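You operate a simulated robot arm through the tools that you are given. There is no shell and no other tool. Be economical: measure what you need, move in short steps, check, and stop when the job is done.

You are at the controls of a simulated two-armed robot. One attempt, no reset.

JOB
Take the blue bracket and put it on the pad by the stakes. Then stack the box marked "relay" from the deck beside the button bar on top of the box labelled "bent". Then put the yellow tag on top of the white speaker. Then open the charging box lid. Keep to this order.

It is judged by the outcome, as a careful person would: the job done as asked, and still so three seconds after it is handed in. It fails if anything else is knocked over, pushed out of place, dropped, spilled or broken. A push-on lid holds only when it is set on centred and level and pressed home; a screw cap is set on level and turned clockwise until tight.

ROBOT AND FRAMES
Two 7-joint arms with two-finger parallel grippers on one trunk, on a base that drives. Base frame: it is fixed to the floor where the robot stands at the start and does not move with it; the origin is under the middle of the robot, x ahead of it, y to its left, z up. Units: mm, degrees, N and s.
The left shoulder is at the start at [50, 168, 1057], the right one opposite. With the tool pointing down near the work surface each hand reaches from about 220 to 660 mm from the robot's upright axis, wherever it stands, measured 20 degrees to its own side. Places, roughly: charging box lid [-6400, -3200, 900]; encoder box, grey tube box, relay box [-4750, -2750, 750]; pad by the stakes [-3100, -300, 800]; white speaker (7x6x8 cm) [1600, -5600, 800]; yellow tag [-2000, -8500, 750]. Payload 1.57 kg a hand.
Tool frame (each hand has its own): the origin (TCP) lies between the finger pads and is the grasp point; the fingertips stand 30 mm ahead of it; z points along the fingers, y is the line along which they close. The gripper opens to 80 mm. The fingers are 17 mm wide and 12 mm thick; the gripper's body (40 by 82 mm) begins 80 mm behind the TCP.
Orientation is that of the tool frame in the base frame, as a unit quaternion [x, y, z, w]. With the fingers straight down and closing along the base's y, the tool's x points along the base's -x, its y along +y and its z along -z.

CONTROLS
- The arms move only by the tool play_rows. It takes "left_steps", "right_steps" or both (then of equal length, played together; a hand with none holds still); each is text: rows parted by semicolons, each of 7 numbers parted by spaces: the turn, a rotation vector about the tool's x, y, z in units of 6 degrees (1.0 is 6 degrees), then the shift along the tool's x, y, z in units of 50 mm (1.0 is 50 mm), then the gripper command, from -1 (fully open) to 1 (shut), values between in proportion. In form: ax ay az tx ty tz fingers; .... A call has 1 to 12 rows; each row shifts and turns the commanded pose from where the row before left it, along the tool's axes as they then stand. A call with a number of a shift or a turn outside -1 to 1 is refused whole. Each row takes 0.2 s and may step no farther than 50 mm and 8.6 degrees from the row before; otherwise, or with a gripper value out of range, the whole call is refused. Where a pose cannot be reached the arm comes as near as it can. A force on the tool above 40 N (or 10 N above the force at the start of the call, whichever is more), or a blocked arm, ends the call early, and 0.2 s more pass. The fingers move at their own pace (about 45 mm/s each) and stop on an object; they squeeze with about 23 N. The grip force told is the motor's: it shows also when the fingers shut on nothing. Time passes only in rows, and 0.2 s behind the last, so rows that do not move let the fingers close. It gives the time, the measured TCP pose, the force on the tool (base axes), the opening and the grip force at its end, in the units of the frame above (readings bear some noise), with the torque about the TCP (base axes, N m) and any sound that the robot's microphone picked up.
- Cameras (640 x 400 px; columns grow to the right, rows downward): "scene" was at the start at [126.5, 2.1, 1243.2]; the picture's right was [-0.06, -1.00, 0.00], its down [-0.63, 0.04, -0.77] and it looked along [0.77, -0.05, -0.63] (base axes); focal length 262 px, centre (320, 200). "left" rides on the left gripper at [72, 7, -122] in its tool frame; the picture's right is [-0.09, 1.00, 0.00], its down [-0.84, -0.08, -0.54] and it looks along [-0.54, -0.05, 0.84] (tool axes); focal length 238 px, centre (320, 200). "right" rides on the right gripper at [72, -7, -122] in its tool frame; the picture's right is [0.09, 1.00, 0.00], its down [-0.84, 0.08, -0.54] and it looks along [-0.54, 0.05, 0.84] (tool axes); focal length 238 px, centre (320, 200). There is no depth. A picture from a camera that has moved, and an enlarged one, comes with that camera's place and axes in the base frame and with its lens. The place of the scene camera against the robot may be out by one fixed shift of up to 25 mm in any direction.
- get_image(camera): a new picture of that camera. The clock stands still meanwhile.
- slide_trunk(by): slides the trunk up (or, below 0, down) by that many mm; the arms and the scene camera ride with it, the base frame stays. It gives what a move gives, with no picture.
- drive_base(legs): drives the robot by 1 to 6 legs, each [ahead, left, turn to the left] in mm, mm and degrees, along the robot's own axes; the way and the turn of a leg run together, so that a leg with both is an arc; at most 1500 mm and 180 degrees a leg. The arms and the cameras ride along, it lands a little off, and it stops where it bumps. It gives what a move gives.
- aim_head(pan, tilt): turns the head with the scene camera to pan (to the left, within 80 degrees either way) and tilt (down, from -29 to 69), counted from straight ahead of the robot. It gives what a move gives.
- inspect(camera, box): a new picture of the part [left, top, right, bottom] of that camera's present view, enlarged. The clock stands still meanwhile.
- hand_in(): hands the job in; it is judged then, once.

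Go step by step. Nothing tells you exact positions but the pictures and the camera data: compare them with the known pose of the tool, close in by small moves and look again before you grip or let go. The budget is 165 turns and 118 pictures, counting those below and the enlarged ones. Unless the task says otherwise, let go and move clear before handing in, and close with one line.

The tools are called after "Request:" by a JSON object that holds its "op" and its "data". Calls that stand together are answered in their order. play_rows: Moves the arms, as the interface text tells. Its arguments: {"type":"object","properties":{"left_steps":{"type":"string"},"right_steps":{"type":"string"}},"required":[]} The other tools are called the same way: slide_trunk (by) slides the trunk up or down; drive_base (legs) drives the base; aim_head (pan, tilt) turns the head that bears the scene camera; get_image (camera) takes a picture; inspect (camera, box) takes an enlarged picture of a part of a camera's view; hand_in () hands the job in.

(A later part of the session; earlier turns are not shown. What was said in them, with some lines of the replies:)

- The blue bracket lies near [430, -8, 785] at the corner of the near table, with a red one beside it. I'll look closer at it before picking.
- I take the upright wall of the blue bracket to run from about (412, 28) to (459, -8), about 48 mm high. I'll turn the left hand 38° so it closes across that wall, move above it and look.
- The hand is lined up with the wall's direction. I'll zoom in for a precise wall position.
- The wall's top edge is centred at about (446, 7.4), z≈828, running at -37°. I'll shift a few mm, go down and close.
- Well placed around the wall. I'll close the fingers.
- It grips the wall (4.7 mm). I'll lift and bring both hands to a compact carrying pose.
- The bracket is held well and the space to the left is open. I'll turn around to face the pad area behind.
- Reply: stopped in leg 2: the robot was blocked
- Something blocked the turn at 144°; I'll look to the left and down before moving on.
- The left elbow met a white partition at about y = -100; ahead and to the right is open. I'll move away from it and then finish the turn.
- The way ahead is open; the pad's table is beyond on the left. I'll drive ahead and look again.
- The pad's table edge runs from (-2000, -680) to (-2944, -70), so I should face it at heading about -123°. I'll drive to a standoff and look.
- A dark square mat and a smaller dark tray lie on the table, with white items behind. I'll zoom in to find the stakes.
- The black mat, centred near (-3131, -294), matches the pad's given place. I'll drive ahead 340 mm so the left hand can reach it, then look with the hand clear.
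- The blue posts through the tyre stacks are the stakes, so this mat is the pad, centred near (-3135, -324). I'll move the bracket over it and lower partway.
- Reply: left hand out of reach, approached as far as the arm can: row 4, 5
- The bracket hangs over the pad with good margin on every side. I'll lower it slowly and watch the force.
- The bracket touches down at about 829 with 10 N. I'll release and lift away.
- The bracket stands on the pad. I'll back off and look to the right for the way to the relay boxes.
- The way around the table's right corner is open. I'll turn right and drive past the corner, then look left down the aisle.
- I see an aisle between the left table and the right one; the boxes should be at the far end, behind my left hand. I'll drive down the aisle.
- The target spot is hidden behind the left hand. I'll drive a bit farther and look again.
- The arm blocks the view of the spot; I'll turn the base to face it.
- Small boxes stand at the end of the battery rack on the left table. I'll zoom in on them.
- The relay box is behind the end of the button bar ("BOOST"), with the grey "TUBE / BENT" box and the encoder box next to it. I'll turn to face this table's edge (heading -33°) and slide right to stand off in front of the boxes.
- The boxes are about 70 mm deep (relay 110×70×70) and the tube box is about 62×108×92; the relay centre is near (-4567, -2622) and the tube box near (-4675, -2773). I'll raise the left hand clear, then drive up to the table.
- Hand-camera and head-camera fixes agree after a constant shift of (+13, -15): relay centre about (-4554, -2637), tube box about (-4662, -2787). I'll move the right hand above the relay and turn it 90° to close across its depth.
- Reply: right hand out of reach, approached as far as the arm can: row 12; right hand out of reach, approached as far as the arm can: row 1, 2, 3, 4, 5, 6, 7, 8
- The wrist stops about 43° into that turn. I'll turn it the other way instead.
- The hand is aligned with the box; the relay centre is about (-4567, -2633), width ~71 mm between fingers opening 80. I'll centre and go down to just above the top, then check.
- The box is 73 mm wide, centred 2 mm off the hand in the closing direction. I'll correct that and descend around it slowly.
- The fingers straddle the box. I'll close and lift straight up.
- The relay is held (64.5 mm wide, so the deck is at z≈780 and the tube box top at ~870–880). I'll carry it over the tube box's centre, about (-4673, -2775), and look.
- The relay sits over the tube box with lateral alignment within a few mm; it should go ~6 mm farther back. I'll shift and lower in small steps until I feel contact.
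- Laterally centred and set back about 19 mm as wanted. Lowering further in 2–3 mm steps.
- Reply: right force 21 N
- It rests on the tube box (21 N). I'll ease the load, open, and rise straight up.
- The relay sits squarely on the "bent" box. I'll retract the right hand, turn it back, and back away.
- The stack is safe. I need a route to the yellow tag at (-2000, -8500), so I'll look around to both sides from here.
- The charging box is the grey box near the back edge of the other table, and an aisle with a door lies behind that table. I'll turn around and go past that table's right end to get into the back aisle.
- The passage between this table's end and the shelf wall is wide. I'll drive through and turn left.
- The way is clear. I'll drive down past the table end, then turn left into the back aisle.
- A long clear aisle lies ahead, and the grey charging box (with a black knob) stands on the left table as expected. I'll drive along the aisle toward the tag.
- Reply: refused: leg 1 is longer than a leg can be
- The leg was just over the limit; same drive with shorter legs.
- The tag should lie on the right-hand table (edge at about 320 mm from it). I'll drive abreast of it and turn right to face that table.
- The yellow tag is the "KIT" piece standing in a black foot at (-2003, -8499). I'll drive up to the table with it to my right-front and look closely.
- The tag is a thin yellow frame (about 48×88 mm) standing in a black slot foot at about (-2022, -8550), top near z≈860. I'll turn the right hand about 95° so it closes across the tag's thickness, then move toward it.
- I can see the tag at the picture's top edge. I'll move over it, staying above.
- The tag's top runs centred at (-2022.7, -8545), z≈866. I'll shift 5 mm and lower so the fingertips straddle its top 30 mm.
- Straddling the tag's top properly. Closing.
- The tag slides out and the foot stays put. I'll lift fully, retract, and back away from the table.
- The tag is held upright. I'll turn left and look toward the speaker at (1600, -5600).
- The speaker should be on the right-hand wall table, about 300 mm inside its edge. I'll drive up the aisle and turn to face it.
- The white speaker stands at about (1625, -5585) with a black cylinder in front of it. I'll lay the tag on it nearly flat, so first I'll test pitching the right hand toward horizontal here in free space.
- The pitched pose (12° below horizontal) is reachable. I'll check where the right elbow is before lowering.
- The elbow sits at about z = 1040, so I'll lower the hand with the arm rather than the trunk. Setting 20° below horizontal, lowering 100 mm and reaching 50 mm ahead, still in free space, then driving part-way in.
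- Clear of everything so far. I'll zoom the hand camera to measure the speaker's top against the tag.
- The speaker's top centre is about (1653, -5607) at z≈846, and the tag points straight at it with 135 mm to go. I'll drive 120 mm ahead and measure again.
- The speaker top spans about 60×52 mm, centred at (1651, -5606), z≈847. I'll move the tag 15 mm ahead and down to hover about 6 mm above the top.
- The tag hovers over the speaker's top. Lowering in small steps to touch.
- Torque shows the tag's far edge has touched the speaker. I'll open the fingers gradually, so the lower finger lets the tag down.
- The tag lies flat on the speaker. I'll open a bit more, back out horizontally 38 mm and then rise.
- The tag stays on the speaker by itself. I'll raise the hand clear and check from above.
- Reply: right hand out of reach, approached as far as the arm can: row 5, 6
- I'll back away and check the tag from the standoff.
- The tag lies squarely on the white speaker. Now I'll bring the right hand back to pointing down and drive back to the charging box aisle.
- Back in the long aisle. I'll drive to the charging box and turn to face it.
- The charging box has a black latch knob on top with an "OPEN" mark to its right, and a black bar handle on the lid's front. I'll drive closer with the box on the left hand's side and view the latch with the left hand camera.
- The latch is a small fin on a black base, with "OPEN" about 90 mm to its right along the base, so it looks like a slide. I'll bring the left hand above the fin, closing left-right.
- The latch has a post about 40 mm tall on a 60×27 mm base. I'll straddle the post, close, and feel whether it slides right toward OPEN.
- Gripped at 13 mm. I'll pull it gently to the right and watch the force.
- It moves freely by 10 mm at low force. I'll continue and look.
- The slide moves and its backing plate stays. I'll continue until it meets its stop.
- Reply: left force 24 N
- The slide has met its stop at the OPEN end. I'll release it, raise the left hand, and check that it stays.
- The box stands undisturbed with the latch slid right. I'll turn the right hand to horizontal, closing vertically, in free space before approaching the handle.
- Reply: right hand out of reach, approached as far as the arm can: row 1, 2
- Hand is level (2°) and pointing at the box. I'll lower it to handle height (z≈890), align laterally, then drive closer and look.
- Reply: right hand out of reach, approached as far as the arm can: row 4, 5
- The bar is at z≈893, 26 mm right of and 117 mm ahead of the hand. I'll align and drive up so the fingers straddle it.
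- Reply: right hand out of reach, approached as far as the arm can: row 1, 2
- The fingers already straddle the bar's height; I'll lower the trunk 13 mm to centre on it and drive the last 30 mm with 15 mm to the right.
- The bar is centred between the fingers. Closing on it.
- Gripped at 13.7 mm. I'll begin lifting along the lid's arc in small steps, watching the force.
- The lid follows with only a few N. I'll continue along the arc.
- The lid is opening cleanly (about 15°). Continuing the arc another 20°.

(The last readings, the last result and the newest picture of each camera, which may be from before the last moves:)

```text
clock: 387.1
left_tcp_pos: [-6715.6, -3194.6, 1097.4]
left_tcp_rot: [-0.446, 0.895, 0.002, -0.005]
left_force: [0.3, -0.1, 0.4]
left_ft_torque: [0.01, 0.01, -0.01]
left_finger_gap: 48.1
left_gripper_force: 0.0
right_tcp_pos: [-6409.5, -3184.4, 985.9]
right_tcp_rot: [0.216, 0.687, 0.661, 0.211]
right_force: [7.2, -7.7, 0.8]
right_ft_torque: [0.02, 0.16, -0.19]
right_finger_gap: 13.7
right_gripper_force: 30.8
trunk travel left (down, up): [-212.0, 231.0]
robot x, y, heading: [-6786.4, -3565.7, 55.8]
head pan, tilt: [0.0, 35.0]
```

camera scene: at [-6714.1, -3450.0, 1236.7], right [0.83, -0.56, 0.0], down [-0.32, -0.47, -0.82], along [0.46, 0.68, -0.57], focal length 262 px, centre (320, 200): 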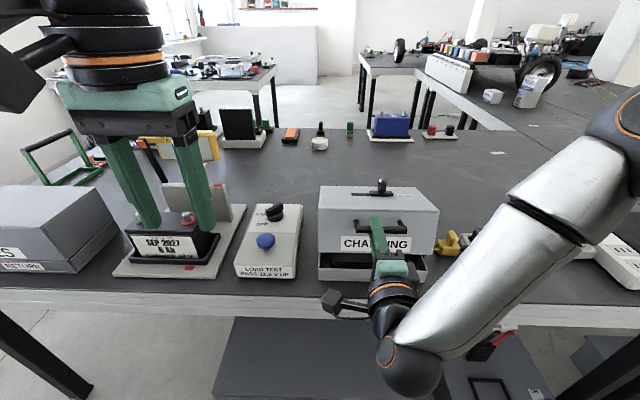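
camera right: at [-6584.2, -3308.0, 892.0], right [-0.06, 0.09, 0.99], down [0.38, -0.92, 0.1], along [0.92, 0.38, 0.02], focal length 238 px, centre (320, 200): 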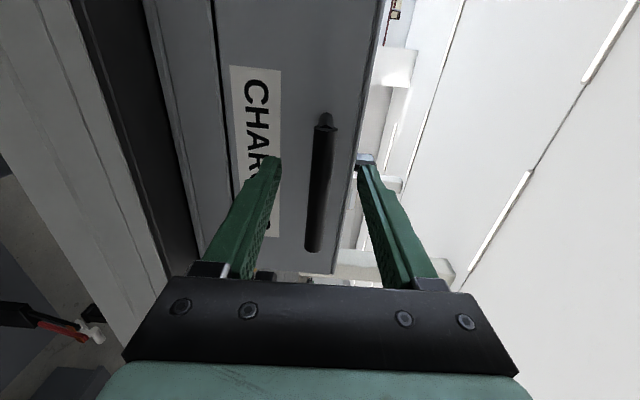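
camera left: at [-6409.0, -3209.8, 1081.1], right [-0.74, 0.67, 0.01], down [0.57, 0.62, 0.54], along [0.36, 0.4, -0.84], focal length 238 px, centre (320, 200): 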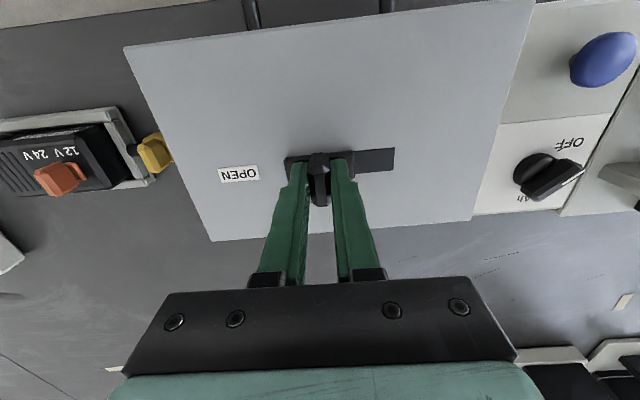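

Still light forces, with a slight sideways pull, which I'll relieve while continuing the arc.

Request:
{"op": "play_rows", "data": {"right_steps": "0 0 0 -0.03 0.18 0.302 1;0 0 0 -0.03 0.154 0.316 1;0 0 0 -0.03 0.126 0.326 1;0 0 0 -0.03 0.096 0.338 1;0 0 0 0 0 0 1"}}

Request:
{"op": "get_image", "data": {"camera": "scene"}}

```text
clock: 388.3
left_tcp_pos: [-6718.1, -3193.6, 1096.9]
left_tcp_rot: [-0.447, 0.894, 0.002, -0.003]
left_force: [-0.6, 0.3, -1.1]
left_ft_torque: [-0.03, -0.02, 0.0]
left_finger_gap: 48.2
left_gripper_force: 0.0
right_tcp_pos: [-6373.0, -3132.8, 1014.5]
right_tcp_rot: [0.212, 0.685, 0.664, 0.21]
right_force: [-4.9, -0.3, 10.4]
right_ft_torque: [0.18, 0.13, 0.66]
right_finger_gap: 13.8
right_gripper_force: 29.8
trunk travel left (down, up): [-212.0, 231.0]
robot x, y, heading: [-6787.3, -3564.2, 55.9]
head pan, tilt: [0.0, 35.0]
```

```text
11 pictures are left
camera scene: at [-6715.7, -3450.3, 1237.0], right [0.83, -0.56, 0.0], down [-0.32, -0.47, -0.82], along [0.46, 0.68, -0.57], focal length 262 px, centre (320, 200)
```

scene: 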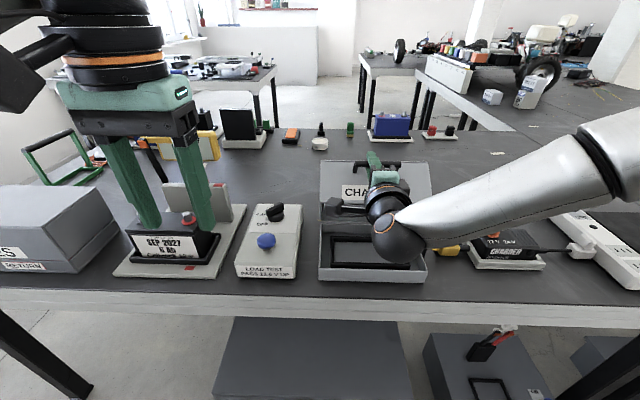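

The lid is at about 55°. I'll carry it past vertical balance with slightly more upward bias.

Request:
{"op": "play_rows", "data": {"right_steps": "0 0 0 0.01 0.12 0.344 1;0 0 0 0.01 0.08 0.348 1;0 0 0 0 0.04 0.35 1;0 0 0 0 0 0 1"}}

```text
clock: 389.3
left_tcp_pos: [-6715.9, -3195.0, 1096.7]
left_tcp_rot: [-0.448, 0.894, 0.001, -0.004]
left_force: [0.4, 1.0, 0.9]
left_ft_torque: [-0.02, 0.01, -0.01]
left_finger_gap: 48.1
left_gripper_force: 0.0
right_tcp_pos: [-6339.9, -3091.7, 1020.4]
right_tcp_rot: [0.214, 0.689, 0.66, 0.209]
right_force: [-3.3, 2.5, 1.8]
right_ft_torque: [0.08, 0.23, -0.16]
right_finger_gap: 13.8
right_gripper_force: 30.4
trunk travel left (down, up): [-212.0, 231.0]
robot x, y, heading: [-6788.2, -3560.6, 55.5]
head pan, tilt: [0.0, 35.0]
```

About 71° now with low force. Two or three more steps.

Request:
{"op": "play_rows", "data": {"right_steps": "0 0 0 0 -0.01 0.35 1;0 0 0 0 -0.04 0.345 1;0 0 0 0 0 0 1"}}

Request:
{"op": "get_image", "data": {"camera": "right"}}

Request:
{"op": "get_image", "data": {"camera": "scene"}}

```text
clock: 390.1
left_tcp_pos: [-6716.2, -3193.1, 1095.9]
left_tcp_rot: [-0.447, 0.894, 0.002, -0.004]
left_force: [0.3, 0.3, -0.2]
left_ft_torque: [0.01, 0.03, 0.02]
left_finger_gap: 48.2
left_gripper_force: 0.1
right_tcp_pos: [-6320.9, -3064.0, 1017.7]
right_tcp_rot: [0.215, 0.687, 0.662, 0.211]
right_force: [0.3, 1.3, 2.6]
right_ft_torque: [0.08, 0.18, -0.3]
right_finger_gap: 13.6
right_gripper_force: 30.2
trunk travel left (down, up): [-212.0, 231.0]
robot x, y, heading: [-6788.1, -3564.1, 55.9]
head pan, tilt: [0.0, 35.0]
```

```text
10 pictures are left
camera right: at [-6449.1, -3122.0, 1016.2], right [-0.06, 0.09, 0.99], down [0.38, -0.92, 0.1], along [0.93, 0.38, 0.02], focal length 238 px, centre (320, 200)
```

right: 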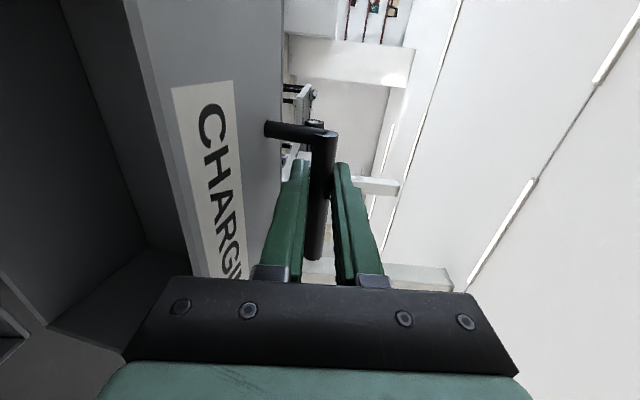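

```text
9 pictures are left
camera scene: at [-6714.5, -3449.8, 1236.7], right [0.83, -0.56, 0.0], down [-0.32, -0.47, -0.82], along [0.46, 0.68, -0.57], focal length 262 px, centre (320, 200)
```

scene: 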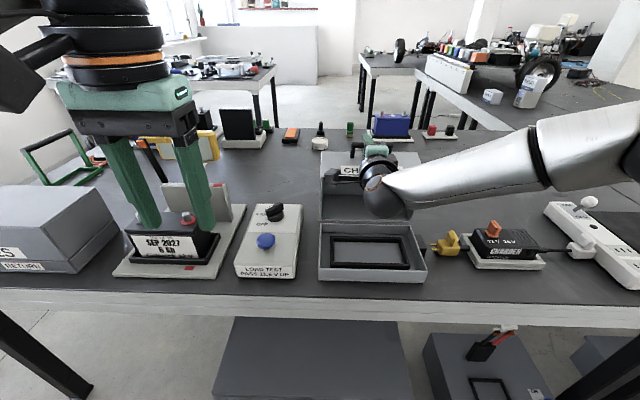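

The lid is near 80° and stays balanced, but the palm is getting near its edge. I'll tip the hand nose-down a little while carrying it ~10° further.

Request:
{"op": "play_rows", "data": {"right_steps": "1 0 0 0 0 0 1;1 0 0 0 0 0 1;0.5 0 0 0 -0.02 0.34 1;0 0 0 0 0.01 0.34 1;0 0 0 0 0 0 1"}}

Request:
{"op": "get_image", "data": {"camera": "scene"}}

```text
clock: 391.3
left_tcp_pos: [-6718.1, -3194.0, 1095.7]
left_tcp_rot: [-0.447, 0.895, 0.002, -0.003]
left_force: [-0.2, 0.4, 0.3]
left_ft_torque: [-0.02, 0.0, 0.01]
left_finger_gap: 47.8
left_gripper_force: 0.0
right_tcp_pos: [-6300.4, -3037.1, 1011.0]
right_tcp_rot: [0.241, 0.767, 0.567, 0.18]
right_force: [6.6, 2.7, 14.0]
right_ft_torque: [0.39, 0.41, 0.48]
right_finger_gap: 13.9
right_gripper_force: 30.2
trunk travel left (down, up): [-212.0, 231.0]
robot x, y, heading: [-6786.8, -3564.3, 55.4]
head pan, tilt: [0.0, 35.0]
```

```text
8 pictures are left
camera scene: at [-6714.5, -3450.4, 1236.9], right [0.83, -0.56, 0.0], down [-0.32, -0.47, -0.82], along [0.46, 0.68, -0.57], focal length 262 px, centre (320, 200)
```

scene: 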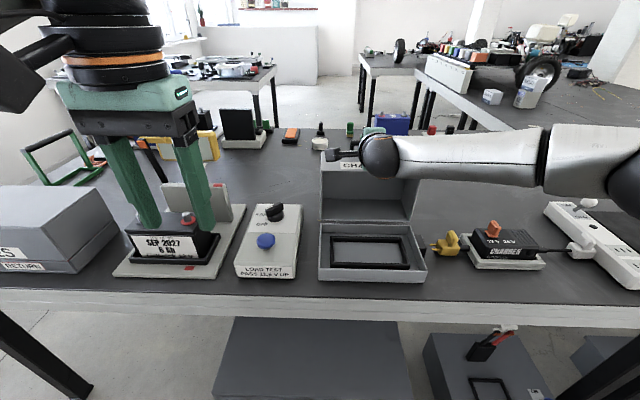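

The lid is about 90° open. I'll open the fingers slightly and draw the hand straight back off the bar, then up.

Request:
{"op": "play_rows", "data": {"right_steps": "0 0 0 0 0 0 0.5;0 0 0 0 0 0 0.3;0 0 0 0 0 0 0.3;0 0 0 0 0 -0.2 0.3;0 0 0 0 0 -0.4 0.3;0 0 0 0 0.2 -0.5 0.3;0 0 0 0 0.7 -0.4 0.3;0 0 0 0 0.7 -0.3 0.3"}}

Request:
{"op": "get_image", "data": {"camera": "scene"}}

```text
clock: 393.1
left_tcp_pos: [-6717.7, -3192.8, 1095.7]
left_tcp_rot: [-0.448, 0.894, 0.002, -0.004]
left_force: [-0.6, -0.1, 0.6]
left_ft_torque: [0.0, 0.0, -0.01]
left_finger_gap: 47.9
left_gripper_force: 0.1
right_tcp_pos: [-6335.9, -3086.4, 1112.6]
right_tcp_rot: [0.24, 0.769, 0.565, 0.18]
right_force: [0.8, 0.9, -0.3]
right_ft_torque: [0.02, -0.01, 0.0]
right_finger_gap: 28.1
right_gripper_force: 0.1
trunk travel left (down, up): [-212.0, 231.0]
robot x, y, heading: [-6786.6, -3564.3, 55.6]
head pan, tilt: [0.0, 35.0]
```

```text
7 pictures are left
camera scene: at [-6714.5, -3449.8, 1236.7], right [0.83, -0.56, 0.0], down [-0.32, -0.47, -0.82], along [0.46, 0.68, -0.57], focal length 262 px, centre (320, 200)
```

scene: 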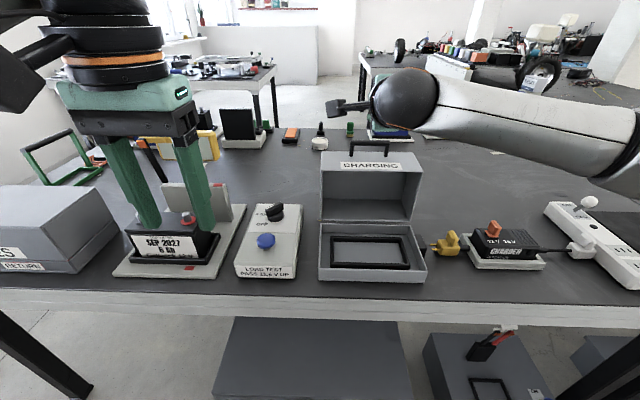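

The lid stands open on its own. I'll back away and take a last look.

Request:
{"op": "drive_base", "data": {"legs": [[-300, 0, 0]]}}

Request:
{"op": "inspect", "data": {"camera": "scene", "box": [240, 100, 480, 250]}}

```text
clock: 395.1
left_tcp_pos: [-6887.3, -3441.9, 1096.9]
left_tcp_rot: [-0.448, 0.894, 0.002, -0.004]
left_force: [-0.3, -0.2, 0.0]
left_ft_torque: [0.0, -0.02, 0.0]
left_finger_gap: 48.1
left_gripper_force: 0.1
right_tcp_pos: [-6507.6, -3333.8, 1113.4]
right_tcp_rot: [0.239, 0.768, 0.566, 0.18]
right_force: [0.5, 0.1, 0.2]
right_ft_torque: [0.0, -0.06, 0.0]
right_finger_gap: 28.1
right_gripper_force: 0.0
trunk travel left (down, up): [-212.0, 231.0]
robot x, y, heading: [-6961.1, -3810.2, 55.8]
head pan, tilt: [0.0, 35.0]
```

```text
2.67 times, centred on (360, 175) of scene
camera zoom: at [-6884.1, -3698.3, 1236.7], right [0.83, -0.56, 0.0], down [-0.32, -0.47, -0.82], along [0.46, 0.68, -0.57], focal length 700 px, centre (213, 267)
```

zoom: 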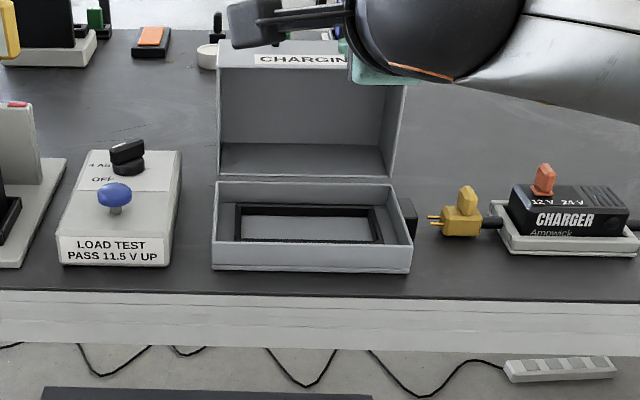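

The lid stays fully open, nothing around it has moved, and both hands are clear and empty. All four parts were done in the order asked, so I'm handing in.

Request:
{"op": "hand_in", "data": {}}

```text
The job is handed in.
```

The job is handed in, with all four parts done in the order asked: the blue bracket is on the pad by the stakes, the relay box is on top of the "bent" box, the yellow tag is flat on the white speaker, and the charging box lid stands open.
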